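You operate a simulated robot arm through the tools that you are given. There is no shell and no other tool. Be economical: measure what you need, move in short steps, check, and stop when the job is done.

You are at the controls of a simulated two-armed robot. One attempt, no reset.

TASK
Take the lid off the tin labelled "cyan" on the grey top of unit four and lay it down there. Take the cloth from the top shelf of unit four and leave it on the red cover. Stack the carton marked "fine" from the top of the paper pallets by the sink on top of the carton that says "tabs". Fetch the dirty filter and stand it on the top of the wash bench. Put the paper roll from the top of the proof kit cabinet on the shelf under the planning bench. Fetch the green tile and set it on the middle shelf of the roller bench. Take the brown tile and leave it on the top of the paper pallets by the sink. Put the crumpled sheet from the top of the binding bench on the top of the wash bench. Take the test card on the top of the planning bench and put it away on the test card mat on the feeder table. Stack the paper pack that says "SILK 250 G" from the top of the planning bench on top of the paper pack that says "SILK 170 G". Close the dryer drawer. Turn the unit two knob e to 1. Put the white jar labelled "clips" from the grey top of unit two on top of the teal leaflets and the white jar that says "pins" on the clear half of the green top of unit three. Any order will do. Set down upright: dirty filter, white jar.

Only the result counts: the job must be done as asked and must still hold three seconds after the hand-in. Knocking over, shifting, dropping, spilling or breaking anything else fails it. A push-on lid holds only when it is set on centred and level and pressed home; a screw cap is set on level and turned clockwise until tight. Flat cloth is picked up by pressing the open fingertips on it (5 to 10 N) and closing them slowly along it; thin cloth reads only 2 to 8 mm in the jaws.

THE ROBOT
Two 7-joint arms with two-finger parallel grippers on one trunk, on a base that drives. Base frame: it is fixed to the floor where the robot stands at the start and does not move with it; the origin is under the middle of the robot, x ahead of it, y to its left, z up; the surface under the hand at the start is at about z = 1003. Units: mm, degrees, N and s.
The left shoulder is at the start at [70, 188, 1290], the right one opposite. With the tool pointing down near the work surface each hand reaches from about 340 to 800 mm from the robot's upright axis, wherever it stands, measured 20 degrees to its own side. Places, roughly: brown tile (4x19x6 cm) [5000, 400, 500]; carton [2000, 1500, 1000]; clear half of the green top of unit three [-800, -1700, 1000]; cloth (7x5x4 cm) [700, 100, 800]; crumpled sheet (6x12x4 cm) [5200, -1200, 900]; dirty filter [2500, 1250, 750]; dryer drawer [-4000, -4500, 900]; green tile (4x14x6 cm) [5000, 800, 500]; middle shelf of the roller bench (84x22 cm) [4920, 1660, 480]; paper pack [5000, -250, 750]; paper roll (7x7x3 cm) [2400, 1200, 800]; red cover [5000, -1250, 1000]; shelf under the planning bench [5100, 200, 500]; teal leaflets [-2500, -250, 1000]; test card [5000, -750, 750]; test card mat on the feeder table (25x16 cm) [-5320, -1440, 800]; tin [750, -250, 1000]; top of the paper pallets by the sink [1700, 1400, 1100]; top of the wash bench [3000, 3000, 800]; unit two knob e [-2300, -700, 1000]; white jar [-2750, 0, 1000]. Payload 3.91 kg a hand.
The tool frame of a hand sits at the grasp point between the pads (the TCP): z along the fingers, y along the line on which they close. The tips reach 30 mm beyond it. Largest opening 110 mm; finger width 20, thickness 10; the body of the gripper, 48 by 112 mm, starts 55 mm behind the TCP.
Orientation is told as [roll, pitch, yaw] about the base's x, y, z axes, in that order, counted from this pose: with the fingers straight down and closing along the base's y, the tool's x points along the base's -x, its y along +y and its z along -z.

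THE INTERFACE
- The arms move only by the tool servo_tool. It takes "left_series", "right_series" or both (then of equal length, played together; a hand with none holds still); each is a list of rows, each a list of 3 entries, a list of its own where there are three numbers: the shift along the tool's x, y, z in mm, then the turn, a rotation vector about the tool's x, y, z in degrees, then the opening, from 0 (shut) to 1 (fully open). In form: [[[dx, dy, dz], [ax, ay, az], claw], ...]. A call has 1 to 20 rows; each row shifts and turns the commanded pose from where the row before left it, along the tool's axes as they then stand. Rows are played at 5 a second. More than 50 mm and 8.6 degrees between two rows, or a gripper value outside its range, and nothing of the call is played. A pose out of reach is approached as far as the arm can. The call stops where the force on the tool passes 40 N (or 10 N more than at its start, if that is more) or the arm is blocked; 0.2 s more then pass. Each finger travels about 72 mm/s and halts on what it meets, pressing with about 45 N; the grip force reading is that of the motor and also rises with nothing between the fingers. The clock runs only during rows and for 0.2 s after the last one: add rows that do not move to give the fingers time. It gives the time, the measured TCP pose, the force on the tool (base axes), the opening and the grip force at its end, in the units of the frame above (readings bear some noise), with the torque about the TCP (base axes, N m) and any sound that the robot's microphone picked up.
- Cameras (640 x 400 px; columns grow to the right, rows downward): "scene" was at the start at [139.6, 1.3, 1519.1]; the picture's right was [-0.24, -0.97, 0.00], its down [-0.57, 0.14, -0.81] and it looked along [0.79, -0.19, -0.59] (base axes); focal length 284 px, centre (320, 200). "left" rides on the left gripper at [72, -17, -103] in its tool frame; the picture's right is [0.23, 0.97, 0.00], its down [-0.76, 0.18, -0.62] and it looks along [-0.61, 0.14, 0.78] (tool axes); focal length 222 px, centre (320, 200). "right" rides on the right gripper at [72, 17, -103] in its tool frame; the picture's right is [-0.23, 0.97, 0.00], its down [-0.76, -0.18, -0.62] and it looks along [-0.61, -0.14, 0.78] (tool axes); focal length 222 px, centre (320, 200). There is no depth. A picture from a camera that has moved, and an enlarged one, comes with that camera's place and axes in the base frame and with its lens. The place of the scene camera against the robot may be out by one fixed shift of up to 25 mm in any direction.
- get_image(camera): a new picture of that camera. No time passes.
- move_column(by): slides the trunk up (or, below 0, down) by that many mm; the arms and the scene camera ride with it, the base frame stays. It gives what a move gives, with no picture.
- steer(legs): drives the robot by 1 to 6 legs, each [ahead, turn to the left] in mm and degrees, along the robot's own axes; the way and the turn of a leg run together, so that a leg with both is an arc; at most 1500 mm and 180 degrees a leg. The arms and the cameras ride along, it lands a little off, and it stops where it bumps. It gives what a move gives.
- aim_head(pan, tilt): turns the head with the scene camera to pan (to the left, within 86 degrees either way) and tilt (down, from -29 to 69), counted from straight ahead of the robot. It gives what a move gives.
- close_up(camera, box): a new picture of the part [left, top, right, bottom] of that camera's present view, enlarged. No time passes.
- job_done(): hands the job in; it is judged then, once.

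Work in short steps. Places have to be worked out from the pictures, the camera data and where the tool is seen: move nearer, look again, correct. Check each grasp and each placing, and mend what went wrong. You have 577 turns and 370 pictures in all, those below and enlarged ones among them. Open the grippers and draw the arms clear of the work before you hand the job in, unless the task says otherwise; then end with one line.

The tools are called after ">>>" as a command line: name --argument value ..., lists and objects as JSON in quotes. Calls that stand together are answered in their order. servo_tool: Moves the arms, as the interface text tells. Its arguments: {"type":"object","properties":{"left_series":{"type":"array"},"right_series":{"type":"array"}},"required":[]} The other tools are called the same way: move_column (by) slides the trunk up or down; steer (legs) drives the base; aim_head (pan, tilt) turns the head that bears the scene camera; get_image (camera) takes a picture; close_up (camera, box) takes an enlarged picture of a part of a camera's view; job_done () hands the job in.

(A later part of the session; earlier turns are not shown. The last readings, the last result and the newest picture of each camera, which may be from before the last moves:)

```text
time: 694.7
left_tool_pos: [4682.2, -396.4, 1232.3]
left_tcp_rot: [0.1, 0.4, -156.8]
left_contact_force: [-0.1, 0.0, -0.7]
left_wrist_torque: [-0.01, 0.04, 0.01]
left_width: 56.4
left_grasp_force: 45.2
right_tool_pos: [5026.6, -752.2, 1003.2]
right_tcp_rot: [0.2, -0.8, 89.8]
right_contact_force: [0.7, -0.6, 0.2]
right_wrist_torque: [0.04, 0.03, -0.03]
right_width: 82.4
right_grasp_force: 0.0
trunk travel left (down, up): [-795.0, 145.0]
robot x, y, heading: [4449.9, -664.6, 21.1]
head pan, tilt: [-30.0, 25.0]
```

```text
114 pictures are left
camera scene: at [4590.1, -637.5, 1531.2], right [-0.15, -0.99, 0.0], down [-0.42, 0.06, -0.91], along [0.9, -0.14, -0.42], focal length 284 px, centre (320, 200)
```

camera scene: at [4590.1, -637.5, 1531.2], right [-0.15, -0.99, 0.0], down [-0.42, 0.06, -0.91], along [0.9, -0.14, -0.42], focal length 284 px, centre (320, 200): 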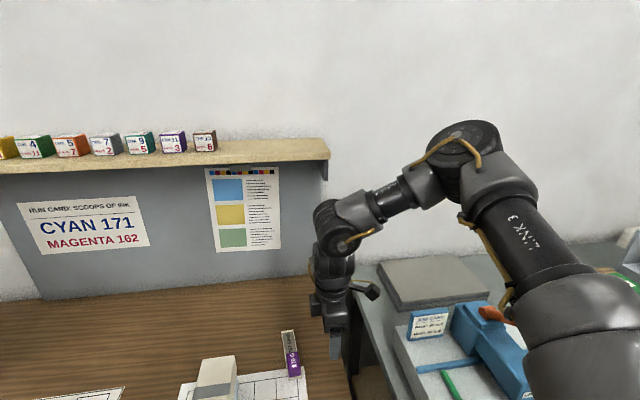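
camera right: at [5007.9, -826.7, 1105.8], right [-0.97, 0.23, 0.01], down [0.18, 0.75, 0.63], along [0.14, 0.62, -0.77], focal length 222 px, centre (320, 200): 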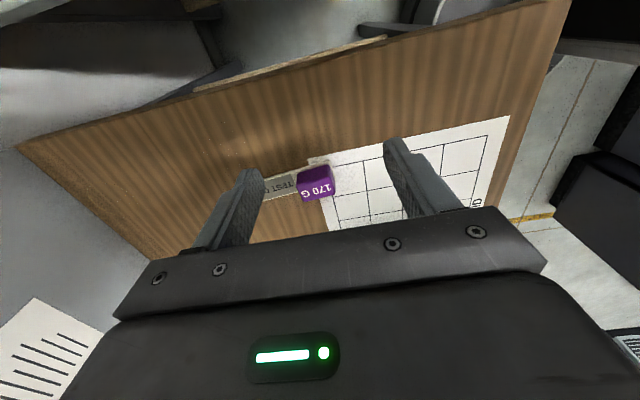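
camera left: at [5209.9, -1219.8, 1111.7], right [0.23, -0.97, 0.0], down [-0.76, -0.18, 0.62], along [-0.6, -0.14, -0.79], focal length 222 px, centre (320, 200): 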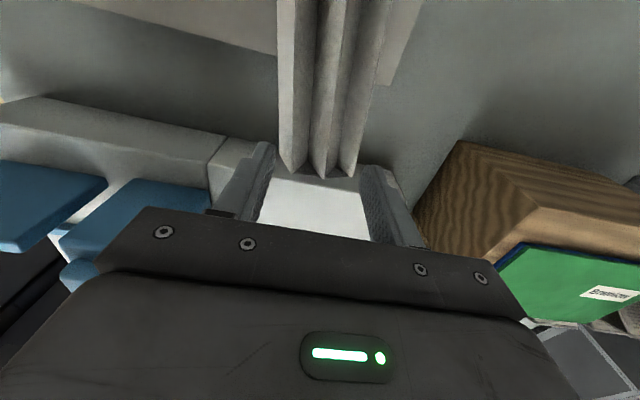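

Try resetting the arm posture: bring the right hand up to its home-like pose, then approach again.

>>> servo_tool --right_series '[[[0, 10, -45], [0, 0, 0], 0.75], [[0, 15, -45], [0, 0, 0], 0.75], [[0, 20, -45], [0, 0, 7.5], 0.75], [[0, 20, -45], [0, 0, 7.5], 0.75], [[0, 20, -45], [0, 0, 7.5], 0.75], [[0, 20, -45], [0, 0, 7.5], 0.75], [[0, 20, -45], [0, 0, 7.5], 0.75], [[0, 0, -20], [0, 0, 7.5], 0.75], [[0, 0, 0], [0, 0, 7.5], 0.75], [[0, 0, 0], [0, 0, 7.5], 0.75], [[0, 0, 0], [0, 0, 0], 0.75]]'

>>> get_image --camera "scene"

```text
time: 697.1
left_tool_pos: [4681.1, -397.0, 1233.0]
left_tcp_rot: [0.1, 0.3, -156.7]
left_contact_force: [-0.7, -0.1, -0.2]
left_wrist_torque: [-0.02, 0.03, -0.01]
left_width: 56.5
left_grasp_force: 44.8
right_tool_pos: [4902.4, -740.9, 1333.5]
right_tcp_rot: [0.7, -0.2, 29.7]
right_contact_force: [0.2, -0.3, 0.0]
right_wrist_torque: [0.03, -0.01, -0.01]
right_width: 82.6
right_grasp_force: 0.0
right hand out of reach, approached as far as the arm can: row 8
trunk travel left (down, up): [-795.0, 145.0]
robot x, y, heading: [4447.6, -665.1, 21.1]
head pan, tilt: [-30.0, 25.0]
```

```text
113 pictures are left
camera scene: at [4589.4, -638.0, 1531.4], right [-0.15, -0.99, 0.0], down [-0.42, 0.07, -0.91], along [0.9, -0.14, -0.42], focal length 284 px, centre (320, 200)
```

scene: 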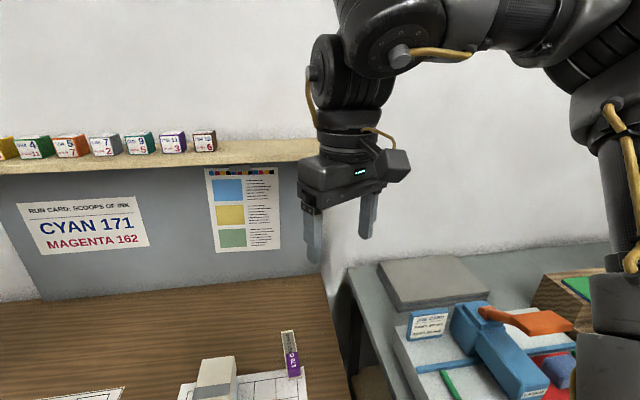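

Rotate to yaw 90 up here (as with the lid), then descend diagonally to the knob.

>>> servo_tool --right_series '[[[0, 0, 0], [0, 0, -7.5], 0.75], [[0, 0, 0], [0, 0, -7.5], 0.75], [[0, 0, 0], [0, 0, -7.5], 0.75], [[0, 0, 0], [0, 0, -7.5], 0.75], [[0, 0, 0], [0, 0, -7.5], 0.75], [[0, 0, 0], [0, 0, -7.5], 0.75], [[0, 0, 0], [0, 0, -7.5], 0.75], [[0, 0, 0], [0, 0, -7.5], 0.75], [[-9, -18, 35], [0, 0, 0], 0.75], [[-9, -18, 35], [0, 0, 0], 0.75], [[-9, -18, 35], [0, 0, 0], 0.75], [[-9, -18, 35], [0, 0, 0], 0.75], [[-9, -18, 35], [0, 0, 0], 0.75], [[-9, -18, 35], [0, 0, 0], 0.75], [[-9, -18, 35], [0, 0, 0], 0.75], [[-9, -18, 35], [0, 0, 0], 0.75], [[0, 0, 0], [0, 0, 0], 0.75]]'

>>> get_image --camera "right"

```text
time: 700.7
left_tool_pos: [4680.8, -396.1, 1232.4]
left_tcp_rot: [0.0, 0.4, -156.6]
left_contact_force: [-0.5, 0.6, -0.6]
left_wrist_torque: [-0.02, -0.01, 0.01]
left_width: 56.4
left_grasp_force: 45.3
right_tool_pos: [5033.0, -722.3, 1063.3]
right_tcp_rot: [0.2, -0.8, 89.8]
right_contact_force: [0.0, 1.3, -1.1]
right_wrist_torque: [0.02, 0.01, 0.04]
right_width: 82.2
right_grasp_force: 0.1
right hand out of reach, approached as far as the arm can: row 12, 13, 14, 15, 16
trunk travel left (down, up): [-795.0, 145.0]
robot x, y, heading: [4448.0, -663.5, 21.2]
head pan, tilt: [-30.0, 25.0]
```

```text
112 pictures are left
camera right: at [5014.9, -797.8, 1165.6], right [-0.97, 0.23, 0.01], down [0.18, 0.75, 0.63], along [0.14, 0.62, -0.77], focal length 222 px, centre (320, 200)
```

right: 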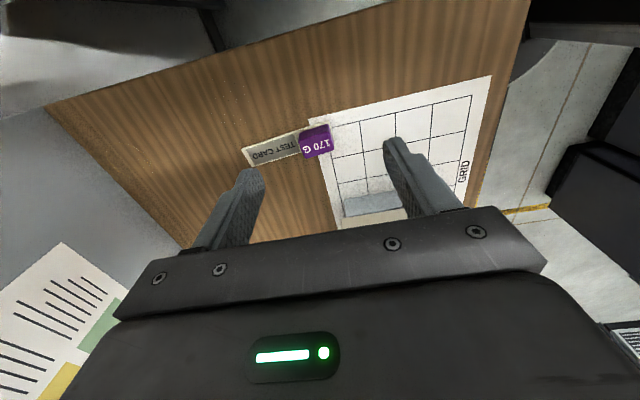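

Probe which direction is being refused.

>>> servo_tool --right_series '[[[0, 0, 20], [0, 0, 0], 0.75]]'

>>> servo_tool --right_series '[[[0, -15, 0], [0, 0, 0], 0.75]]'

>>> servo_tool --right_series '[[[-15, 0, 0], [0, 0, 0], 0.75]]'

>>> servo_tool --right_series '[[[0, 0, 0], [0, 0, 7], 0.75]]'

>>> servo_tool --right_series '[[[0, -15, 0], [0, 0, 0], 0.75]]'

```text
time: 701.1
left_tool_pos: [4682.3, -397.6, 1233.2]
left_tcp_rot: [0.0, 0.4, -156.7]
left_contact_force: [0.0, -0.2, -0.3]
left_wrist_torque: [-0.02, 0.03, 0.0]
left_width: 56.4
left_grasp_force: 45.6
right_tool_pos: [5029.7, -729.2, 1045.7]
right_tcp_rot: [0.4, -0.8, 90.1]
right_contact_force: [0.8, 0.1, 0.0]
right_wrist_torque: [0.0, -0.04, -0.01]
right_width: 82.5
right_grasp_force: 0.1
right hand out of reach, approached as far as the arm can: row 1
trunk travel left (down, up): [-795.0, 145.0]
robot x, y, heading: [4449.4, -663.0, 21.0]
head pan, tilt: [-30.0, 25.0]
```

```text
time: 701.5
left_tool_pos: [4682.1, -396.3, 1231.1]
left_tcp_rot: [0.1, 0.4, -156.7]
left_contact_force: [-0.4, -0.6, -0.4]
left_wrist_torque: [-0.04, 0.01, -0.02]
left_width: 56.3
left_grasp_force: 45.0
right_tool_pos: [5044.8, -731.9, 1047.7]
right_tcp_rot: [0.2, -0.9, 90.0]
right_contact_force: [-0.5, 0.5, -0.8]
right_wrist_torque: [0.01, -0.01, 0.0]
right_width: 82.6
right_grasp_force: 0.0
right hand out of reach, approached as far as the arm can: row 1
trunk travel left (down, up): [-795.0, 145.0]
robot x, y, heading: [4448.6, -665.1, 20.9]
head pan, tilt: [-30.0, 25.0]
```

```text
time: 701.9
left_tool_pos: [4681.5, -395.3, 1233.1]
left_tcp_rot: [0.0, 0.4, -156.7]
left_contact_force: [-0.1, 0.5, 0.0]
left_wrist_torque: [0.01, -0.04, 0.02]
left_width: 56.4
left_grasp_force: 45.1
right_tool_pos: [5042.3, -730.7, 1051.5]
right_tcp_rot: [0.1, -0.7, 89.9]
right_contact_force: [-0.3, -0.5, 0.0]
right_wrist_torque: [0.02, -0.06, 0.02]
right_width: 82.5
right_grasp_force: 0.0
right hand out of reach, approached as far as the arm can: row 1
trunk travel left (down, up): [-795.0, 145.0]
robot x, y, heading: [4446.0, -665.5, 20.9]
head pan, tilt: [-30.0, 25.0]
```

```text
time: 702.3
left_tool_pos: [4681.2, -396.4, 1233.4]
left_tcp_rot: [0.0, 0.4, -156.7]
left_contact_force: [-0.1, 0.1, -0.4]
left_wrist_torque: [-0.01, -0.01, 0.04]
left_width: 56.3
left_grasp_force: 45.4
right_tool_pos: [5041.9, -731.2, 1050.2]
right_tcp_rot: [0.3, -0.7, 82.9]
right_contact_force: [-0.5, -0.5, 0.0]
right_wrist_torque: [-0.03, 0.03, -0.02]
right_width: 82.8
right_grasp_force: 0.1
trunk travel left (down, up): [-795.0, 145.0]
robot x, y, heading: [4449.2, -663.6, 21.1]
head pan, tilt: [-30.0, 25.0]
```

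```text
time: 702.7
left_tool_pos: [4682.1, -396.7, 1233.4]
left_tcp_rot: [0.0, 0.4, -156.7]
left_contact_force: [0.4, -0.8, 0.4]
left_wrist_torque: [0.03, 0.04, 0.0]
left_width: 56.7
left_grasp_force: 44.7
right_tool_pos: [5055.7, -735.2, 1050.7]
right_tcp_rot: [0.3, -0.9, 82.9]
right_contact_force: [-0.3, 0.5, 0.2]
right_wrist_torque: [0.01, 0.02, 0.0]
right_width: 82.3
right_grasp_force: 0.1
trunk travel left (down, up): [-795.0, 145.0]
robot x, y, heading: [4450.2, -666.3, 21.3]
head pan, tilt: [-30.0, 25.0]
```

Found it: an upper yaw limit. Standing farther south (y≈−850, heading ~37) will fix that.

>>> steer --legs '[[0, -111], [185, 0], [0, 127]]'

>>> get_image --camera "right"

```text
time: 704.9
left_tool_pos: [4788.3, -559.0, 1231.9]
left_tcp_rot: [0.1, 0.3, 171.5]
left_contact_force: [-0.5, -0.3, -1.2]
left_wrist_torque: [-0.03, 0.03, -0.01]
left_width: 56.5
left_grasp_force: 45.2
right_tool_pos: [4933.2, -1032.2, 1053.6]
right_tcp_rot: [0.4, -2.7, 52.6]
right_contact_force: [0.2, -0.2, -0.1]
right_wrist_torque: [0.0, 0.0, -0.01]
right_width: 82.5
right_grasp_force: 0.1
trunk travel left (down, up): [-795.0, 145.0]
robot x, y, heading: [4446.4, -663.8, -10.8]
head pan, tilt: [-30.0, 25.0]
stopped in leg 1: the force on the tool passed its limit at 84 N (the readings are from after the stop); the commanded pose is now the measured one
```

```text
111 pictures are left
camera right: at [4873.0, -1086.5, 1153.2], right [-0.64, 0.77, 0.02], down [0.59, 0.47, 0.66], along [0.5, 0.43, -0.75], focal length 222 px, centre (320, 200)
```

right: 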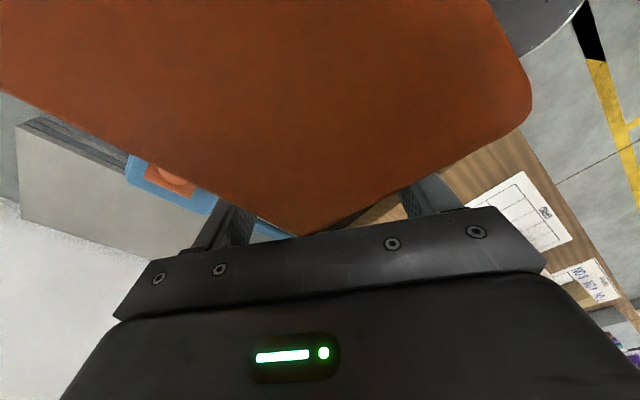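

The hand hit the creaser's orange lever. Back off and inspect.

>>> steer --legs '[[0, 12]]'

>>> move_column --by 140

>>> aim_head --pan -40 --tilt 40

>>> get_image --camera "scene"

>>> get_image --camera "right"

```text
time: 706.1
left_tool_pos: [4757.8, -490.8, 1232.8]
left_tcp_rot: [0.1, 0.4, -176.5]
left_contact_force: [0.0, -0.6, -0.4]
left_wrist_torque: [-0.01, 0.04, 0.0]
left_width: 56.3
left_grasp_force: 44.9
right_tool_pos: [4999.0, -925.4, 1054.0]
right_tcp_rot: [0.4, -2.7, 64.5]
right_contact_force: [0.4, -0.2, -0.2]
right_wrist_torque: [-0.01, -0.01, 0.0]
right_width: 82.4
right_grasp_force: 0.0
trunk travel left (down, up): [-795.0, 145.0]
robot x, y, heading: [4447.9, -664.8, 1.4]
head pan, tilt: [-30.0, 25.0]
```

```text
time: 707.8
left_tool_pos: [4757.8, -490.5, 1371.8]
left_tcp_rot: [0.0, 0.3, -176.6]
left_contact_force: [0.5, 0.0, -0.4]
left_wrist_torque: [0.01, 0.01, -0.02]
left_width: 56.6
left_grasp_force: 44.9
right_tool_pos: [4998.6, -925.5, 1194.0]
right_tcp_rot: [0.4, -2.9, 64.5]
right_contact_force: [0.0, 0.5, 0.0]
right_wrist_torque: [0.01, 0.0, -0.03]
right_width: 82.3
right_grasp_force: 0.1
trunk travel left (down, up): [-935.0, 5.0]
robot x, y, heading: [4446.9, -662.8, 1.3]
head pan, tilt: [-30.0, 25.0]
```

```text
time: 708.5
left_tool_pos: [4758.2, -490.5, 1372.8]
left_tcp_rot: [0.0, 0.4, -176.6]
left_contact_force: [-0.4, 1.0, 0.3]
left_wrist_torque: [0.01, 0.03, -0.01]
left_width: 56.7
left_grasp_force: 44.4
right_tool_pos: [4999.1, -925.8, 1193.3]
right_tcp_rot: [0.3, -2.8, 64.5]
right_contact_force: [-0.9, 0.3, -0.3]
right_wrist_torque: [0.01, 0.02, 0.01]
right_width: 82.5
right_grasp_force: 0.1
trunk travel left (down, up): [-935.0, 5.0]
robot x, y, heading: [4444.3, -660.2, 1.4]
head pan, tilt: [-40.0, 40.0]
```

```text
110 pictures are left
camera scene: at [4568.7, -693.6, 1648.0], right [-0.62, -0.78, 0.0], down [-0.5, 0.4, -0.77], along [0.6, -0.48, -0.64], focal length 284 px, centre (320, 200)
```

scene: 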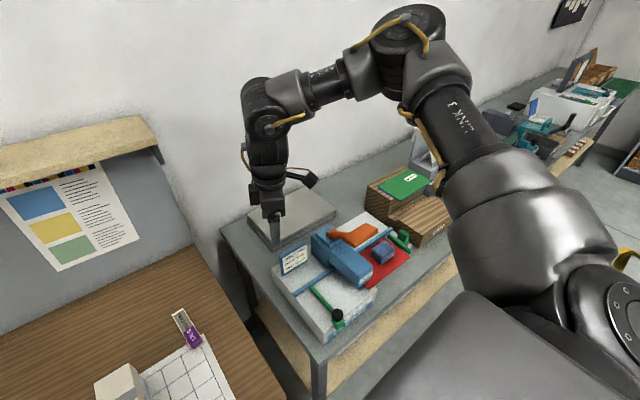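

```text
109 pictures are left
camera right: at [4950.0, -989.5, 1293.5], right [-0.78, 0.62, 0.02], down [0.48, 0.58, 0.66], along [0.4, 0.52, -0.75], focal length 222 px, centre (320, 200)
```

right: 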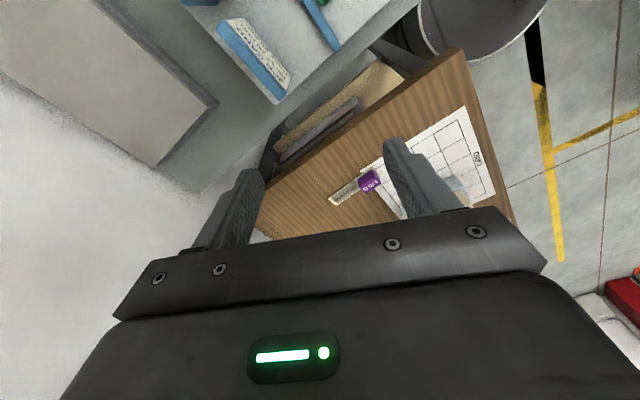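

The lever and everything else look as before. With the trunk high now, reposition to y≈−850, heading ~37.

>>> steer --legs '[[0, -91], [190, 0], [0, 127]]'

>>> get_image --camera "right"

```text
time: 719.3
left_tool_pos: [4589.2, -529.7, 1372.7]
left_tcp_rot: [0.0, 0.4, -139.6]
left_contact_force: [0.0, 0.0, -0.4]
left_wrist_torque: [-0.03, 0.01, -0.01]
left_width: 56.6
left_grasp_force: 44.7
right_tool_pos: [5044.5, -733.8, 1193.0]
right_tcp_rot: [0.4, -2.7, 101.5]
right_contact_force: [0.4, 0.3, -0.8]
right_wrist_torque: [0.0, -0.01, 0.03]
right_width: 82.4
right_grasp_force: 0.0
trunk travel left (down, up): [-935.0, 5.0]
robot x, y, heading: [4445.3, -853.6, 38.2]
head pan, tilt: [-40.0, 40.0]
```

```text
108 pictures are left
camera right: at [5042.4, -813.0, 1293.5], right [-1.0, 0.03, 0.02], down [0.03, 0.75, 0.66], along [0.01, 0.66, -0.75], focal length 222 px, centre (320, 200)
```

right: 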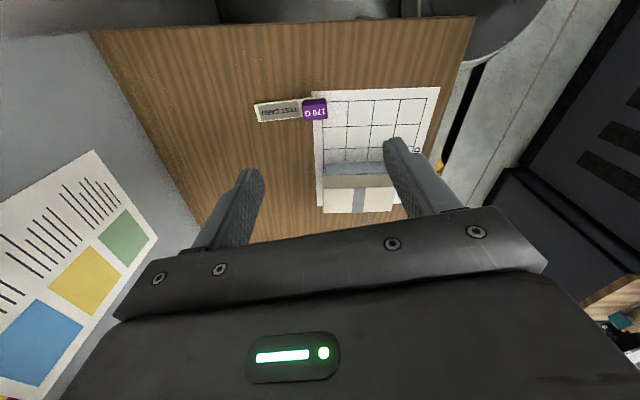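

Knob at (5049, −670). Level the hand, lower the trunk 120, and move over the knob.

>>> move_column --by -110

>>> servo_tool --right_series '[[[0, 0, 0], [0, 2.7, 0], 0.75], [[0, 0, 0], [0, 0, 5], 0.75], [[-20, 0, 0], [0, 0, 4.5], 0.75], [[-22, -2, 20], [0, 0, 0], 0.75], [[-22, -2, 30], [0, 0, 0], 0.75], [[0, 0, 30], [0, 0, 0], 0.75], [[0, 0, 0], [0, 0, 0], 0.75]]'

>>> get_image --camera "right"

```text
time: 720.8
left_tool_pos: [4589.7, -531.2, 1263.6]
left_tcp_rot: [0.0, 0.3, -139.5]
left_contact_force: [-0.1, -0.2, -0.2]
left_wrist_torque: [-0.01, 0.04, 0.02]
left_width: 56.4
left_grasp_force: 45.3
right_tool_pos: [5043.6, -732.9, 1084.4]
right_tcp_rot: [0.3, -2.8, 101.5]
right_contact_force: [0.6, -0.2, 0.5]
right_wrist_torque: [-0.01, -0.01, 0.0]
right_width: 82.6
right_grasp_force: 0.1
trunk travel left (down, up): [-825.0, 115.0]
robot x, y, heading: [4443.5, -856.7, 38.3]
head pan, tilt: [-40.0, 40.0]
```

```text
time: 722.4
left_tool_pos: [4589.8, -530.5, 1262.6]
left_tcp_rot: [0.0, 0.3, -139.7]
left_contact_force: [-0.7, -0.3, -0.3]
left_wrist_torque: [-0.02, 0.02, -0.01]
left_width: 56.4
left_grasp_force: 45.0
right_tool_pos: [5038.3, -762.8, 1046.6]
right_tcp_rot: [0.3, -0.2, 92.0]
right_contact_force: [0.5, -0.3, -0.5]
right_wrist_torque: [-0.02, -0.03, -0.04]
right_width: 82.2
right_grasp_force: 0.1
right hand out of reach, approached as far as the arm can: row 1, 3, 4, 5, 6
trunk travel left (down, up): [-825.0, 115.0]
robot x, y, heading: [4447.4, -852.8, 38.1]
head pan, tilt: [-40.0, 40.0]
```

```text
107 pictures are left
camera right: at [5023.9, -837.3, 1149.6], right [-0.98, 0.19, 0.01], down [0.15, 0.77, 0.62], along [0.12, 0.61, -0.78], focal length 222 px, centre (320, 200)
```

right: 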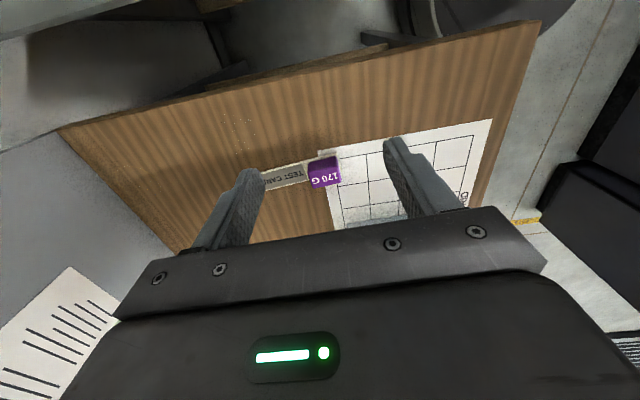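

Switch to the tilted approach that worked for the pack. Raise, drive to about (4435, −350), heading 0.

>>> move_column --by 110

>>> steer --legs '[[0, 52], [500, 0], [0, -90]]'

>>> servo_tool --right_series '[[[8, 8, 0], [0, 0, 8.2], 0.7], [[8, 8, 0], [0, 0, 8.2], 0.7], [[8, 8, 0], [0, 0, 8.2], 0.7], [[8, 8, 0], [0, 0, 8.2], 0.7], [[8, 0, 0], [0, 0, 8.2], 0.7], [[8, 0, 0], [0, 0, 4], 0.7], [[0, 0, 0], [0, 0, 0], 0.7]]'

```text
time: 723.8
left_tool_pos: [4589.3, -531.0, 1372.7]
left_tcp_rot: [-0.1, 0.4, -139.6]
left_contact_force: [0.3, -0.3, -0.5]
left_wrist_torque: [0.0, 0.04, -0.03]
left_width: 56.5
left_grasp_force: 44.8
right_tool_pos: [5038.6, -763.2, 1157.0]
right_tcp_rot: [0.3, -0.2, 92.0]
right_contact_force: [0.1, -0.3, 0.6]
right_wrist_torque: [0.02, 0.0, 0.01]
right_width: 82.5
right_grasp_force: 0.0
trunk travel left (down, up): [-935.0, 5.0]
robot x, y, heading: [4444.2, -851.3, 38.3]
head pan, tilt: [-40.0, 40.0]
```

```text
time: 732.9
left_tool_pos: [4757.6, -189.2, 1373.3]
left_tcp_rot: [0.0, 0.4, -177.6]
left_contact_force: [-0.9, -0.5, -0.5]
left_wrist_torque: [0.0, -0.01, -0.01]
left_width: 56.4
left_grasp_force: 45.4
right_tool_pos: [4968.6, -647.9, 1156.2]
right_tcp_rot: [0.3, -0.1, 54.0]
right_contact_force: [-0.6, 0.4, 0.3]
right_wrist_torque: [-0.03, -0.01, -0.01]
right_width: 82.6
right_grasp_force: 0.1
trunk travel left (down, up): [-935.0, 5.0]
robot x, y, heading: [4441.5, -357.5, 0.4]
head pan, tilt: [-40.0, 40.0]
```

```text
time: 734.5
left_tool_pos: [4757.1, -189.1, 1372.3]
left_tcp_rot: [-0.1, 0.5, -177.6]
left_contact_force: [0.2, -0.2, -0.8]
left_wrist_torque: [-0.04, 0.02, -0.01]
left_width: 56.7
left_grasp_force: 45.4
right_tool_pos: [4909.2, -650.7, 1156.5]
right_tcp_rot: [0.4, 0.1, 9.0]
right_contact_force: [0.1, 0.6, 0.2]
right_wrist_torque: [-0.01, -0.01, -0.05]
right_width: 77.1
right_grasp_force: 0.1
trunk travel left (down, up): [-935.0, 5.0]
robot x, y, heading: [4443.3, -359.0, 0.5]
head pan, tilt: [-40.0, 40.0]
```

Tilt 45° and lower the trunk 270.

>>> servo_tool --right_series '[[[0, 0, 0], [0, -7.5, 0], 0.7], [[0, 0, 0], [0, -7.5, 0], 0.7], [[0, 0, 0], [0, -7.5, 0], 0.7], [[0, 0, 15], [0, -7.5, 0], 0.7], [[0, 0, 20], [0, -7.5, 0], 0.7], [[0, 0, 20], [0, -7.5, 0], 0.7], [[0, 0, 0], [0, 0, 0], 0.7]]'

>>> move_column --by -230

>>> get_image --camera "right"

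```text
time: 736.1
left_tool_pos: [4756.1, -188.4, 1372.6]
left_tcp_rot: [0.0, 0.5, -177.6]
left_contact_force: [0.2, 0.0, 0.0]
left_wrist_torque: [-0.03, 0.01, -0.04]
left_width: 56.6
left_grasp_force: 44.5
right_tool_pos: [4928.8, -646.7, 1118.3]
right_tcp_rot: [0.3, -41.3, 8.8]
right_contact_force: [0.5, 0.0, -0.2]
right_wrist_torque: [0.01, 0.02, 0.0]
right_width: 77.1
right_grasp_force: 0.0
right hand out of reach, approached as far as the arm can: row 6
trunk travel left (down, up): [-935.0, 5.0]
robot x, y, heading: [4442.0, -355.0, 0.5]
head pan, tilt: [-40.0, 40.0]
```

```text
time: 738.5
left_tool_pos: [4756.8, -188.7, 1144.2]
left_tcp_rot: [0.0, 0.3, -177.6]
left_contact_force: [-0.1, 0.8, -0.8]
left_wrist_torque: [0.03, -0.01, -0.02]
left_width: 56.4
left_grasp_force: 44.7
right_tool_pos: [4929.8, -646.4, 886.9]
right_tcp_rot: [0.5, -41.0, 8.7]
right_contact_force: [-0.9, -0.3, 0.1]
right_wrist_torque: [0.01, 0.01, -0.03]
right_width: 76.8
right_grasp_force: 0.0
trunk travel left (down, up): [-705.0, 235.0]
robot x, y, heading: [4445.3, -354.3, 0.3]
head pan, tilt: [-40.0, 40.0]
```

```text
106 pictures are left
camera right: at [4805.3, -650.7, 918.0], right [0.02, 0.99, 0.16], down [0.19, -0.16, 0.97], along [0.98, 0.01, -0.19], focal length 222 px, centre (320, 200)
```

right: 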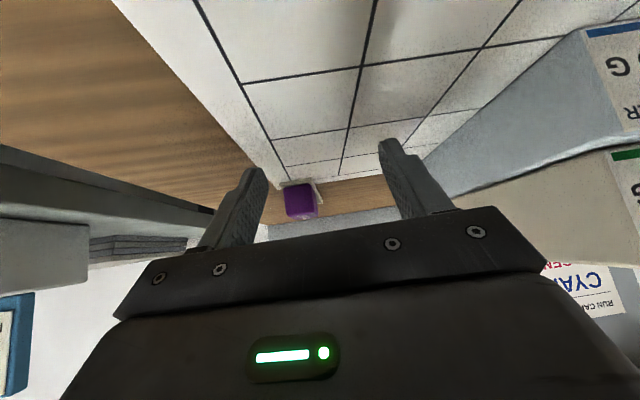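

The knob is straight ahead at (5048, −670, ~867). Slide forward to straddle it.

>>> servo_tool --right_series '[[[-24, -13, 22], [0, 0, 0], 0.7], [[-24, -13, 22], [0, 0, 0], 0.7], [[0, 0, 0], [0, 0, 0], 0.7]]'

>>> get_image --camera "right"

>>> aim_head --pan -15 --tilt 40

>>> close_up --camera "scene" --box '[290, 110, 490, 240]'

```text
time: 739.3
left_tool_pos: [4756.1, -189.6, 1143.4]
left_tcp_rot: [0.0, 0.4, -177.6]
left_contact_force: [-0.1, 0.2, -1.4]
left_wrist_torque: [0.01, 0.02, 0.01]
left_width: 56.6
left_grasp_force: 45.1
right_tool_pos: [4997.7, -661.9, 886.9]
right_tcp_rot: [0.4, -41.2, 8.7]
right_contact_force: [0.4, 0.6, 0.2]
right_wrist_torque: [0.02, 0.02, -0.01]
right_width: 77.1
right_grasp_force: 0.0
trunk travel left (down, up): [-705.0, 235.0]
robot x, y, heading: [4441.5, -358.0, 0.2]
head pan, tilt: [-40.0, 40.0]
```

```text
105 pictures are left
camera right: at [4873.5, -666.0, 916.4], right [0.02, 0.99, 0.16], down [0.19, -0.16, 0.97], along [0.98, 0.01, -0.19], focal length 222 px, centre (320, 200)
```

right: 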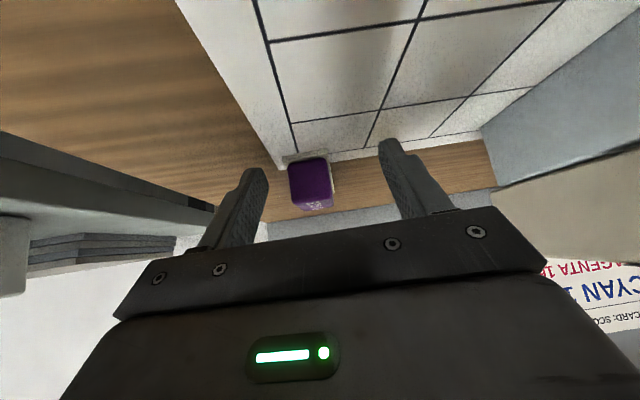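

```text
time: 740.2
left_tool_pos: [4758.8, -189.1, 1143.2]
left_tcp_rot: [0.0, 0.4, -177.6]
left_contact_force: [-0.6, -0.1, 0.1]
left_wrist_torque: [-0.01, 0.01, -0.05]
left_width: 56.6
left_grasp_force: 44.9
right_tool_pos: [4997.1, -662.5, 885.4]
right_tcp_rot: [0.5, -41.2, 8.7]
right_contact_force: [-0.3, 0.6, -0.3]
right_wrist_torque: [0.02, 0.01, -0.01]
right_width: 77.2
right_grasp_force: 0.1
trunk travel left (down, up): [-705.0, 235.0]
robot x, y, heading: [4441.9, -357.3, 0.2]
head pan, tilt: [-15.0, 40.0]
```

```text
3.08 times, centred on (390, 175) of scene
camera zoom: at [4580.8, -355.5, 1418.0], right [-0.25, -0.97, 0.0], down [-0.62, 0.16, -0.77], along [0.74, -0.19, -0.64], focal length 874 px, centre (105, 277)
```

zoom: 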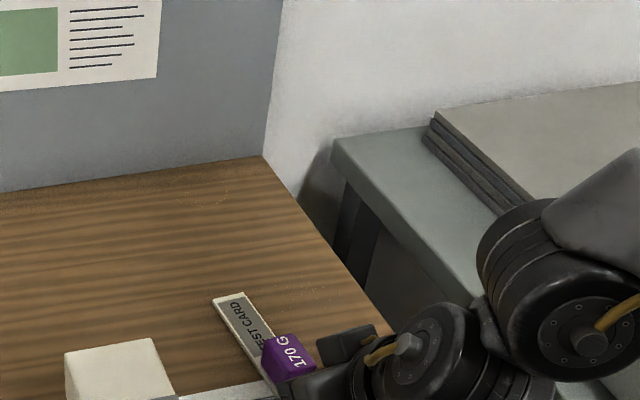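

Final advance and close on the knob.

>>> servo_tool --right_series '[[[-12, -7, 13], [0, 0, 0], 0.7], [[-12, -7, 14], [0, 0, 0], 0.7], [[0, 0, 0], [0, 0, 0], 0.7], [[0, 0, 0], [0, 0, 0], 0.5], [[0, 0, 0], [0, 0, 0], 0.3], [[0, 0, 0], [0, 0, 0], 0.2], [[0, 0, 0], [0, 0, 0], 0.2]]'

>>> get_image --camera "right"

```text
time: 741.8
left_tool_pos: [4758.2, -189.0, 1142.7]
left_tcp_rot: [0.1, 0.4, -177.6]
left_contact_force: [-0.1, 0.2, -0.5]
left_wrist_torque: [-0.04, 0.01, -0.02]
left_width: 56.7
left_grasp_force: 44.9
right_tool_pos: [5036.1, -670.9, 882.9]
right_tcp_rot: [0.4, -41.1, 8.7]
right_contact_force: [-0.4, -0.3, 0.2]
right_wrist_torque: [0.03, -0.03, -0.04]
right_width: 32.5
right_grasp_force: 44.8
trunk travel left (down, up): [-705.0, 235.0]
robot x, y, heading: [4441.6, -357.6, 0.2]
head pan, tilt: [-15.0, 40.0]
```

```text
103 pictures are left
camera right: at [4911.2, -674.8, 912.1], right [0.02, 0.99, 0.16], down [0.19, -0.16, 0.97], along [0.98, 0.01, -0.19], focal length 222 px, centre (320, 200)
```

right: 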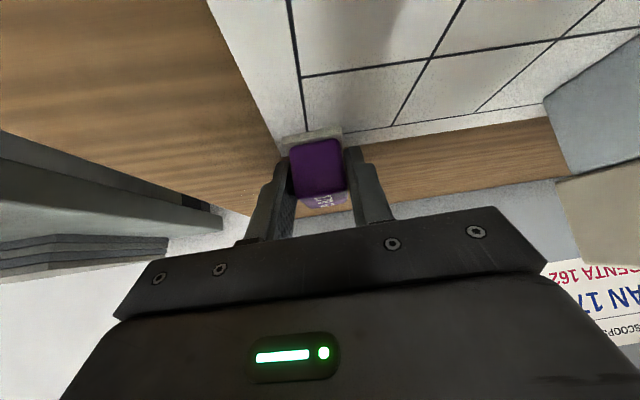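

Gripped at 32.5 mm. Lift.

>>> servo_tool --right_series '[[[-13, 0, -15], [0, 0, 0], 0.15], [[-24, 0, -28], [0, 0, 0], 0.15], [[-26, 0, -30], [0, 0, 0], 0.15], [[0, 0, 0], [0, 0, 0], 0.15]]'

>>> move_column --by 200

>>> get_image --camera "right"

>>> get_image --camera "scene"

```text
time: 742.8
left_tool_pos: [4758.0, -189.2, 1143.7]
left_tcp_rot: [-0.1, 0.3, -177.6]
left_contact_force: [-0.1, 0.1, 0.2]
left_wrist_torque: [0.0, 0.02, 0.0]
left_width: 56.6
left_grasp_force: 44.7
right_tool_pos: [5035.3, -671.2, 978.4]
right_tcp_rot: [0.6, -41.1, 8.6]
right_contact_force: [-0.2, 0.0, 0.1]
right_wrist_torque: [-0.01, 0.04, 0.01]
right_width: 32.7
right_grasp_force: 45.5
trunk travel left (down, up): [-705.0, 235.0]
robot x, y, heading: [4446.8, -353.5, 0.2]
head pan, tilt: [-15.0, 40.0]
```

```text
time: 745.0
left_tool_pos: [4757.3, -189.3, 1342.7]
left_tcp_rot: [-0.1, 0.3, -177.7]
left_contact_force: [0.3, 0.0, -0.4]
left_wrist_torque: [0.0, -0.02, -0.01]
left_width: 56.8
left_grasp_force: 44.9
right_tool_pos: [5034.7, -671.2, 1177.6]
right_tcp_rot: [0.5, -41.1, 8.8]
right_contact_force: [1.0, 0.0, 0.0]
right_wrist_torque: [0.02, -0.03, 0.03]
right_width: 32.6
right_grasp_force: 44.8
trunk travel left (down, up): [-905.0, 35.0]
robot x, y, heading: [4443.3, -357.4, 0.4]
head pan, tilt: [-15.0, 40.0]
```

```text
102 pictures are left
camera right: at [4910.5, -675.0, 1208.2], right [0.02, 0.99, 0.16], down [0.19, -0.16, 0.97], along [0.98, 0.01, -0.19], focal length 222 px, centre (320, 200)
```

right: 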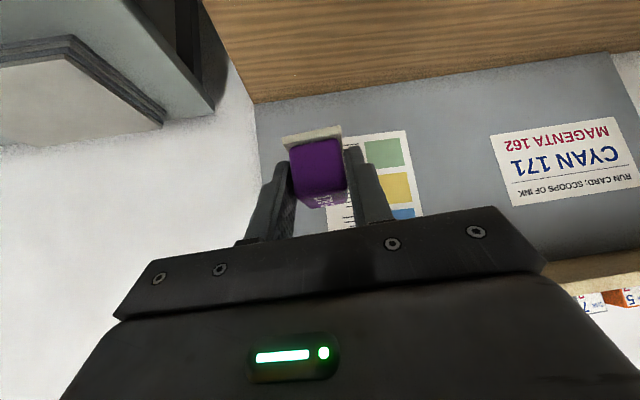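

```text
101 pictures are left
camera scene: at [4580.9, -355.5, 1617.9], right [-0.25, -0.97, 0.0], down [-0.62, 0.16, -0.77], along [0.74, -0.19, -0.64], focal length 284 px, centre (320, 200)
```

scene: 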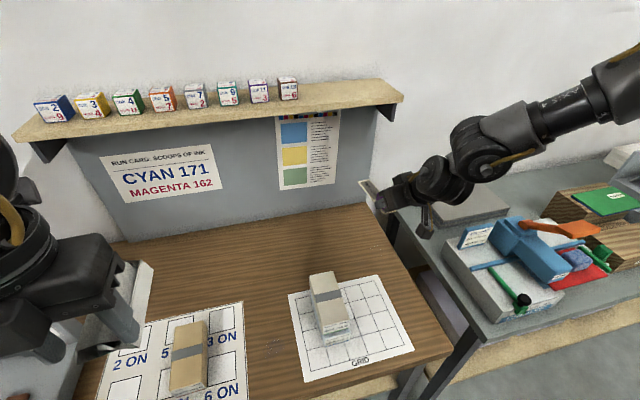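

Test card in hand. Un-tilt and retract the right hand before turning toward the wash bench.

>>> servo_tool --right_series '[[[0, 0, 0], [0, 8.2, 0], 0.15], [[0, 0, 0], [0, 8.2, 0], 0.15], [[0, 0, 0], [0, 8.2, 0], 0.15], [[0, 0, 0], [0, 8.2, 0], 0.15], [[0, 0, 0], [0, 8.2, 0], 0.15], [[40, 15, -10], [0, 0, 0], 0.15], [[40, 15, -10], [0, 0, -8], 0.15], [[40, 15, -10], [0, 0, -8], 0.15], [[35, 10, -10], [0, 0, -8], 0.15], [[0, 0, 0], [0, 0, -8], 0.15], [[0, 0, 0], [0, 0, 0], 0.15]]'

>>> steer --legs '[[-60, 0], [0, 90], [1450, 0], [0, 41], [1500, 0], [200, 0]]'

```text
time: 747.4
left_tool_pos: [4758.8, -189.1, 1342.2]
left_tcp_rot: [0.0, 0.3, -177.6]
left_contact_force: [1.2, 0.4, 0.2]
left_wrist_torque: [-0.04, 0.01, 0.01]
left_width: 56.8
left_grasp_force: 45.0
right_tool_pos: [4865.3, -662.6, 1220.3]
right_tcp_rot: [0.3, -0.2, 41.1]
right_contact_force: [0.4, -0.3, -0.6]
right_wrist_torque: [-0.02, 0.04, -0.02]
right_width: 32.5
right_grasp_force: 45.2
right hand out of reach, approached as far as the arm can: row 5
trunk travel left (down, up): [-905.0, 35.0]
robot x, y, heading: [4442.0, -356.7, 0.2]
head pan, tilt: [-15.0, 40.0]
```

```text
time: 769.0
left_tool_pos: [2915.7, 2478.6, 1342.6]
left_tcp_rot: [0.0, 0.7, -46.2]
left_contact_force: [0.2, 0.9, -0.3]
left_wrist_torque: [0.01, 0.01, 0.03]
left_width: 56.5
left_grasp_force: 45.3
right_tool_pos: [3200.2, 2872.2, 1221.8]
right_tcp_rot: [0.1, -0.4, 172.5]
right_contact_force: [0.6, -0.5, -0.8]
right_wrist_torque: [0.01, 0.02, 0.0]
right_width: 32.6
right_grasp_force: 45.3
trunk travel left (down, up): [-905.0, 35.0]
robot x, y, heading: [3243.3, 2360.1, 131.8]
head pan, tilt: [-15.0, 40.0]
```

Turn to heading 80 and look with the left wrist camera.

>>> steer --legs '[[0, -52]]'

>>> move_column --by -180

>>> aim_head --pan 10 --tilt 40

>>> get_image --camera "scene"

```text
time: 771.8
left_tool_pos: [3142.9, 2697.6, 1343.2]
left_tcp_rot: [-0.1, 0.4, -98.7]
left_contact_force: [0.5, 0.2, -0.6]
left_wrist_torque: [0.0, -0.02, -0.01]
left_width: 56.5
left_grasp_force: 44.8
right_tool_pos: [3626.8, 2709.9, 1221.0]
right_tcp_rot: [0.3, -0.4, 119.9]
right_contact_force: [-0.4, 0.4, -0.5]
right_wrist_torque: [-0.04, -0.01, 0.01]
right_width: 32.8
right_grasp_force: 45.0
trunk travel left (down, up): [-905.0, 35.0]
robot x, y, heading: [3249.1, 2355.6, 79.1]
head pan, tilt: [-15.0, 40.0]
```

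```text
time: 773.8
left_tool_pos: [3142.2, 2697.5, 1162.0]
left_tcp_rot: [0.0, 0.3, -98.7]
left_contact_force: [0.4, 0.3, -0.4]
left_wrist_torque: [0.01, 0.01, -0.03]
left_width: 56.5
left_grasp_force: 44.9
right_tool_pos: [3628.3, 2711.5, 1040.1]
right_tcp_rot: [0.2, -0.3, 119.9]
right_contact_force: [-0.1, -0.5, -1.2]
right_wrist_torque: [0.0, 0.01, 0.0]
right_width: 32.4
right_grasp_force: 44.6
trunk travel left (down, up): [-725.0, 215.0]
robot x, y, heading: [3247.8, 2356.2, 79.2]
head pan, tilt: [-15.0, 40.0]
```

```text
time: 774.7
left_tool_pos: [3141.6, 2697.3, 1163.9]
left_tcp_rot: [0.0, 0.5, -98.7]
left_contact_force: [-0.7, -0.2, -0.6]
left_wrist_torque: [-0.03, -0.02, -0.03]
left_width: 56.5
left_grasp_force: 45.4
right_tool_pos: [3627.9, 2710.9, 1040.1]
right_tcp_rot: [0.2, -0.3, 119.9]
right_contact_force: [0.4, -0.2, 0.2]
right_wrist_torque: [-0.02, 0.02, 0.0]
right_width: 32.9
right_grasp_force: 45.6
trunk travel left (down, up): [-725.0, 215.0]
robot x, y, heading: [3247.9, 2361.5, 78.9]
head pan, tilt: [10.0, 40.0]
```

```text
100 pictures are left
camera scene: at [3260.9, 2514.6, 1438.0], right [1.0, -0.01, 0.0], down [-0.01, -0.64, -0.77], along [0.01, 0.77, -0.64], focal length 284 px, centre (320, 200)
```

scene: 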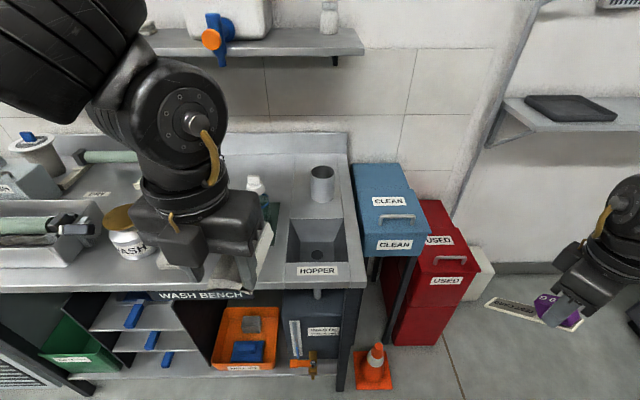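

Straighten yaw to −90 and bring the sheet over (3145, 2893), then descend.

>>> servo_tool --left_series '[[[0, 0, 0], [0, 0, -8.4], 0.45], [[39, 1, 0], [0, 0, 0], 0.45], [[39, 1, 0], [0, 0, 0], 0.45], [[39, 1, 15], [0, 0, 0], 0.45], [[39, 0, 25], [0, 0, 0], 0.45], [[39, 0, 25], [0, 0, 0], 0.45], [[0, 0, 45], [0, 0, 0], 0.45], [[0, 0, 45], [0, 0, 0], 0.45], [[0, 0, 40], [0, 0, 0], 0.45], [[0, 0, 0], [0, 0, 0], 0.45]]'

>>> get_image --camera "left"

```text
time: 776.9
left_tool_pos: [3147.0, 2892.0, 968.7]
left_tcp_rot: [-0.1, 0.4, -90.3]
left_contact_force: [-0.5, -1.0, -0.3]
left_wrist_torque: [-0.01, 0.01, 0.0]
left_width: 56.4
left_grasp_force: 45.1
right_tool_pos: [3628.3, 2710.1, 1040.9]
right_tcp_rot: [0.2, -0.3, 119.9]
right_contact_force: [-0.2, -0.1, 0.2]
right_wrist_torque: [0.0, -0.03, 0.0]
right_width: 32.6
right_grasp_force: 44.8
trunk travel left (down, up): [-725.0, 215.0]
robot x, y, heading: [3244.9, 2356.2, 79.1]
head pan, tilt: [10.0, 40.0]
```

```text
99 pictures are left
camera left: at [3131.2, 2965.3, 1073.1], right [0.98, 0.22, 0.0], down [0.17, -0.77, 0.62], along [0.14, -0.6, -0.79], focal length 222 px, centre (320, 200)
```

left: 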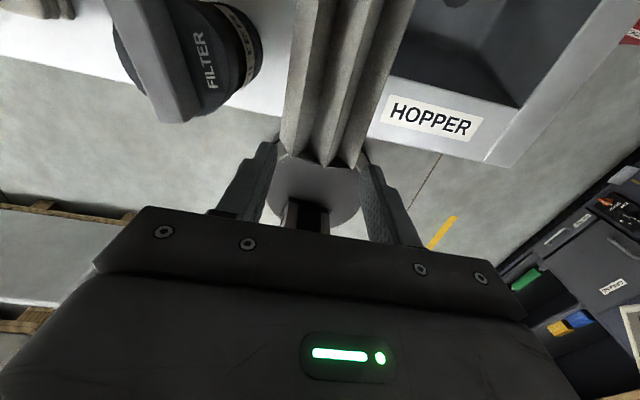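

Bench edge is at y≈2900; shift to (3155, 2925), clear of the filter, then lower to contact.

>>> servo_tool --left_series '[[[16, 8, 0], [0, 0, 0], 0.45], [[17, 0, 0], [0, 0, 0], 0.45], [[0, 0, 20], [0, 0, 0], 0.45], [[0, 0, 20], [0, 0, 0], 0.45], [[0, 0, 8], [0, 0, 0], 0.45], [[0, 0, 4], [0, 0, 0], 0.45], [[0, 0, 0], [0, 0, 0], 0.45]]'

>>> get_image --camera "left"

```text
time: 778.5
left_tool_pos: [3154.9, 2927.0, 916.9]
left_tcp_rot: [-0.1, 0.5, -90.2]
left_contact_force: [-0.5, -0.3, 0.3]
left_wrist_torque: [-0.04, 0.0, -0.03]
left_width: 56.4
left_grasp_force: 44.3
right_tool_pos: [3628.5, 2711.8, 1040.6]
right_tcp_rot: [0.2, -0.3, 120.0]
right_contact_force: [-0.6, -0.1, -0.6]
right_wrist_torque: [-0.03, 0.01, 0.01]
right_width: 32.8
right_grasp_force: 45.0
trunk travel left (down, up): [-725.0, 215.0]
robot x, y, heading: [3247.0, 2358.6, 78.9]
head pan, tilt: [10.0, 40.0]
```

```text
98 pictures are left
camera left: at [3139.1, 3000.2, 1021.0], right [0.97, 0.22, 0.0], down [0.17, -0.77, 0.62], along [0.14, -0.6, -0.79], focal length 222 px, centre (320, 200)
```

left: 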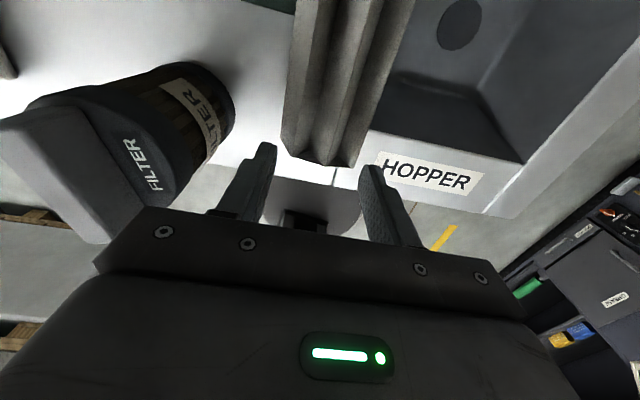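

Shift another 7 mm away from the filter and lower to contact.

>>> servo_tool --left_series '[[[0, 7, 0], [0, 0, 0], 0.45], [[0, 0, 3], [0, 0, 0], 0.45], [[0, 0, 3], [0, 0, 0], 0.45], [[0, 0, 0], [0, 0, 0], 0.45]]'

```text
time: 779.5
left_tool_pos: [3162.0, 2926.6, 912.1]
left_tcp_rot: [0.0, 0.4, -90.3]
left_contact_force: [0.0, -0.1, -0.3]
left_wrist_torque: [0.01, -0.01, 0.02]
left_width: 56.3
left_grasp_force: 44.7
right_tool_pos: [3628.0, 2710.1, 1041.4]
right_tcp_rot: [0.2, -0.3, 119.9]
right_contact_force: [0.2, 0.8, -1.4]
right_wrist_torque: [0.0, -0.03, 0.04]
right_width: 32.5
right_grasp_force: 45.2
trunk travel left (down, up): [-725.0, 215.0]
robot x, y, heading: [3247.0, 2359.4, 79.3]
head pan, tilt: [10.0, 40.0]
```

>>> servo_tool --left_series '[[[0, 0, 3], [0, 0, 0], 0.45], [[0, 0, 3], [0, 0, 0], 0.45], [[0, 0, 0], [0, 0, 0], 0.45]]'

```text
time: 780.3
left_tool_pos: [3162.1, 2926.0, 906.7]
left_tcp_rot: [0.1, 0.7, -90.3]
left_contact_force: [-1.6, 3.9, 13.0]
left_wrist_torque: [1.34, 0.37, 0.02]
left_width: 56.5
left_grasp_force: 45.4
right_tool_pos: [3627.8, 2709.0, 1041.4]
right_tcp_rot: [0.3, -0.4, 119.9]
right_contact_force: [-0.1, -0.1, 0.3]
right_wrist_torque: [0.02, 0.0, 0.02]
right_width: 32.6
right_grasp_force: 44.9
trunk travel left (down, up): [-725.0, 215.0]
robot x, y, heading: [3245.4, 2361.3, 79.2]
head pan, tilt: [10.0, 40.0]
```

Contact. Open a little and rise straight up.

>>> servo_tool --left_series '[[[0, 0, -1], [0, 0, 0], 0.56], [[0, 0, 0], [0, 0, 0], 0.6], [[0, 0, 0], [0, 0, 0], 0.6], [[0, 0, -15], [0, 0, 0], 0.6], [[0, 0, -30], [0, 0, 0], 0.6], [[0, 0, -45], [0, 0, 0], 0.6], [[0, 0, -45], [0, 0, 0], 0.6], [[0, 0, -45], [0, 0, 0], 0.6], [[-20, 0, -40], [0, 0, 0], 0.6]]'

>>> get_image --camera "left"

```text
time: 782.3
left_tool_pos: [3162.0, 2904.4, 1126.1]
left_tcp_rot: [-0.1, 0.5, -90.3]
left_contact_force: [0.1, 0.1, -0.1]
left_wrist_torque: [0.0, -0.02, 0.0]
left_width: 65.9
left_grasp_force: 0.0
right_tool_pos: [3628.2, 2709.0, 1041.4]
right_tcp_rot: [0.1, -0.4, 119.9]
right_contact_force: [0.5, 0.5, 0.2]
right_wrist_torque: [0.03, 0.01, -0.03]
right_width: 32.6
right_grasp_force: 44.9
trunk travel left (down, up): [-725.0, 215.0]
robot x, y, heading: [3245.7, 2357.3, 79.1]
head pan, tilt: [10.0, 40.0]
```

```text
97 pictures are left
camera left: at [3145.2, 2976.5, 1231.0], right [0.97, 0.22, 0.0], down [0.17, -0.77, 0.62], along [0.14, -0.6, -0.79], focal length 222 px, centre (320, 200)
```

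left: 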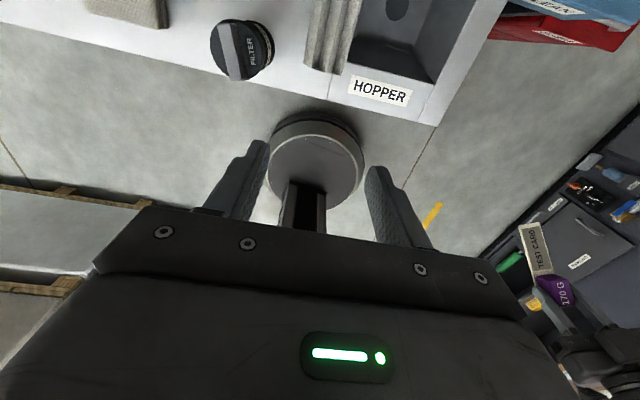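

Crumpled sheet is on the wash bench. Now head west: raise, retract the left hand, and drive along the north side of the pallets.

>>> servo_tool --left_series '[[[-45, 0, 0], [0, 0, 0], 0.6], [[-45, 0, 0], [0, 0, 0], 0.6], [[-45, 0, 0], [0, 0, 0], 0.6], [[0, 0, 0], [0, 0, 0], 0.6]]'

>>> move_column --by 180

>>> steer --legs '[[-80, 0], [0, 105], [1500, 0], [750, 0], [0, 22], [1500, 0]]'

>>> steer --legs '[[1350, 0]]'

>>> aim_head --pan 30 --tilt 20

>>> get_image --camera "scene"

```text
time: 783.3
left_tool_pos: [3160.0, 2768.8, 1125.1]
left_tcp_rot: [0.0, 0.4, -90.4]
left_contact_force: [0.0, 0.6, 0.1]
left_wrist_torque: [-0.02, -0.01, 0.0]
left_width: 66.1
left_grasp_force: 0.1
right_tool_pos: [3626.9, 2711.5, 1040.5]
right_tcp_rot: [0.1, -0.3, 119.9]
right_contact_force: [0.2, -1.2, -0.7]
right_wrist_torque: [-0.03, -0.01, 0.0]
right_width: 32.6
right_grasp_force: 45.1
trunk travel left (down, up): [-725.0, 215.0]
robot x, y, heading: [3244.9, 2356.6, 79.1]
head pan, tilt: [10.0, 40.0]
```

```text
time: 785.3
left_tool_pos: [3160.0, 2771.1, 1305.9]
left_tcp_rot: [0.0, 0.4, -90.3]
left_contact_force: [0.0, -1.1, -0.1]
left_wrist_torque: [0.01, -0.01, 0.02]
left_width: 65.8
left_grasp_force: 0.0
right_tool_pos: [3627.0, 2710.0, 1221.6]
right_tcp_rot: [0.3, -0.4, 119.9]
right_contact_force: [0.2, 0.3, 0.0]
right_wrist_torque: [-0.04, 0.0, 0.0]
right_width: 32.8
right_grasp_force: 44.7
trunk travel left (down, up): [-905.0, 35.0]
robot x, y, heading: [3247.7, 2361.0, 79.4]
head pan, tilt: [10.0, 40.0]
```

```text
time: 809.5
left_tool_pos: [-625.0, 1186.4, 1306.0]
left_tcp_rot: [0.0, 0.4, 36.1]
left_contact_force: [0.5, 0.2, -0.7]
left_wrist_torque: [0.01, 0.03, 0.03]
left_width: 65.9
left_grasp_force: 0.0
right_tool_pos: [-854.1, 1597.4, 1221.3]
right_tcp_rot: [0.2, -0.3, -113.7]
right_contact_force: [-0.2, -0.4, -0.2]
right_wrist_torque: [0.01, -0.02, -0.01]
right_width: 32.6
right_grasp_force: 44.5
trunk travel left (down, up): [-905.0, 35.0]
robot x, y, heading: [-343.5, 1498.7, -154.6]
head pan, tilt: [10.0, 40.0]
```

```text
time: 816.3
left_tool_pos: [-1854.4, 607.2, 1305.6]
left_tcp_rot: [0.0, 0.4, 35.5]
left_contact_force: [1.1, -0.2, 0.0]
left_wrist_torque: [0.03, 0.01, -0.04]
left_width: 65.9
left_grasp_force: 0.1
right_tool_pos: [-2079.7, 1022.1, 1220.1]
right_tcp_rot: [0.2, -0.2, -114.2]
right_contact_force: [0.5, -0.2, 0.0]
right_wrist_torque: [0.01, -0.03, 0.0]
right_width: 32.7
right_grasp_force: 44.9
trunk travel left (down, up): [-905.0, 35.0]
robot x, y, heading: [-1572.5, 918.7, -155.2]
head pan, tilt: [10.0, 40.0]
```

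```text
time: 817.1
left_tool_pos: [-1854.8, 608.5, 1305.7]
left_tcp_rot: [-0.1, 0.3, 35.4]
left_contact_force: [0.4, 0.2, 0.3]
left_wrist_torque: [-0.03, -0.02, 0.0]
left_width: 66.0
left_grasp_force: 0.0
right_tool_pos: [-2080.3, 1021.7, 1221.4]
right_tcp_rot: [0.1, -0.3, -114.2]
right_contact_force: [0.3, 0.8, -1.1]
right_wrist_torque: [0.0, 0.04, 0.01]
right_width: 32.5
right_grasp_force: 45.0
trunk travel left (down, up): [-905.0, 35.0]
robot x, y, heading: [-1570.2, 919.9, -154.9]
head pan, tilt: [30.0, 20.0]
```

```text
96 pictures are left
camera scene: at [-1665.2, 843.3, 1649.3], right [-0.82, 0.57, 0.0], down [0.2, 0.28, -0.94], along [-0.54, -0.77, -0.34], focal length 284 px, centre (320, 200)
```

scene: 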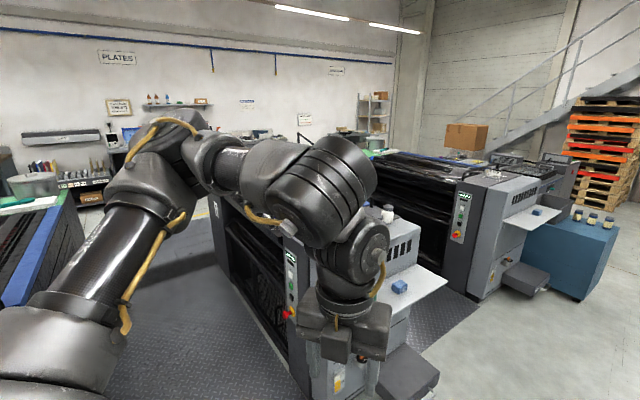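

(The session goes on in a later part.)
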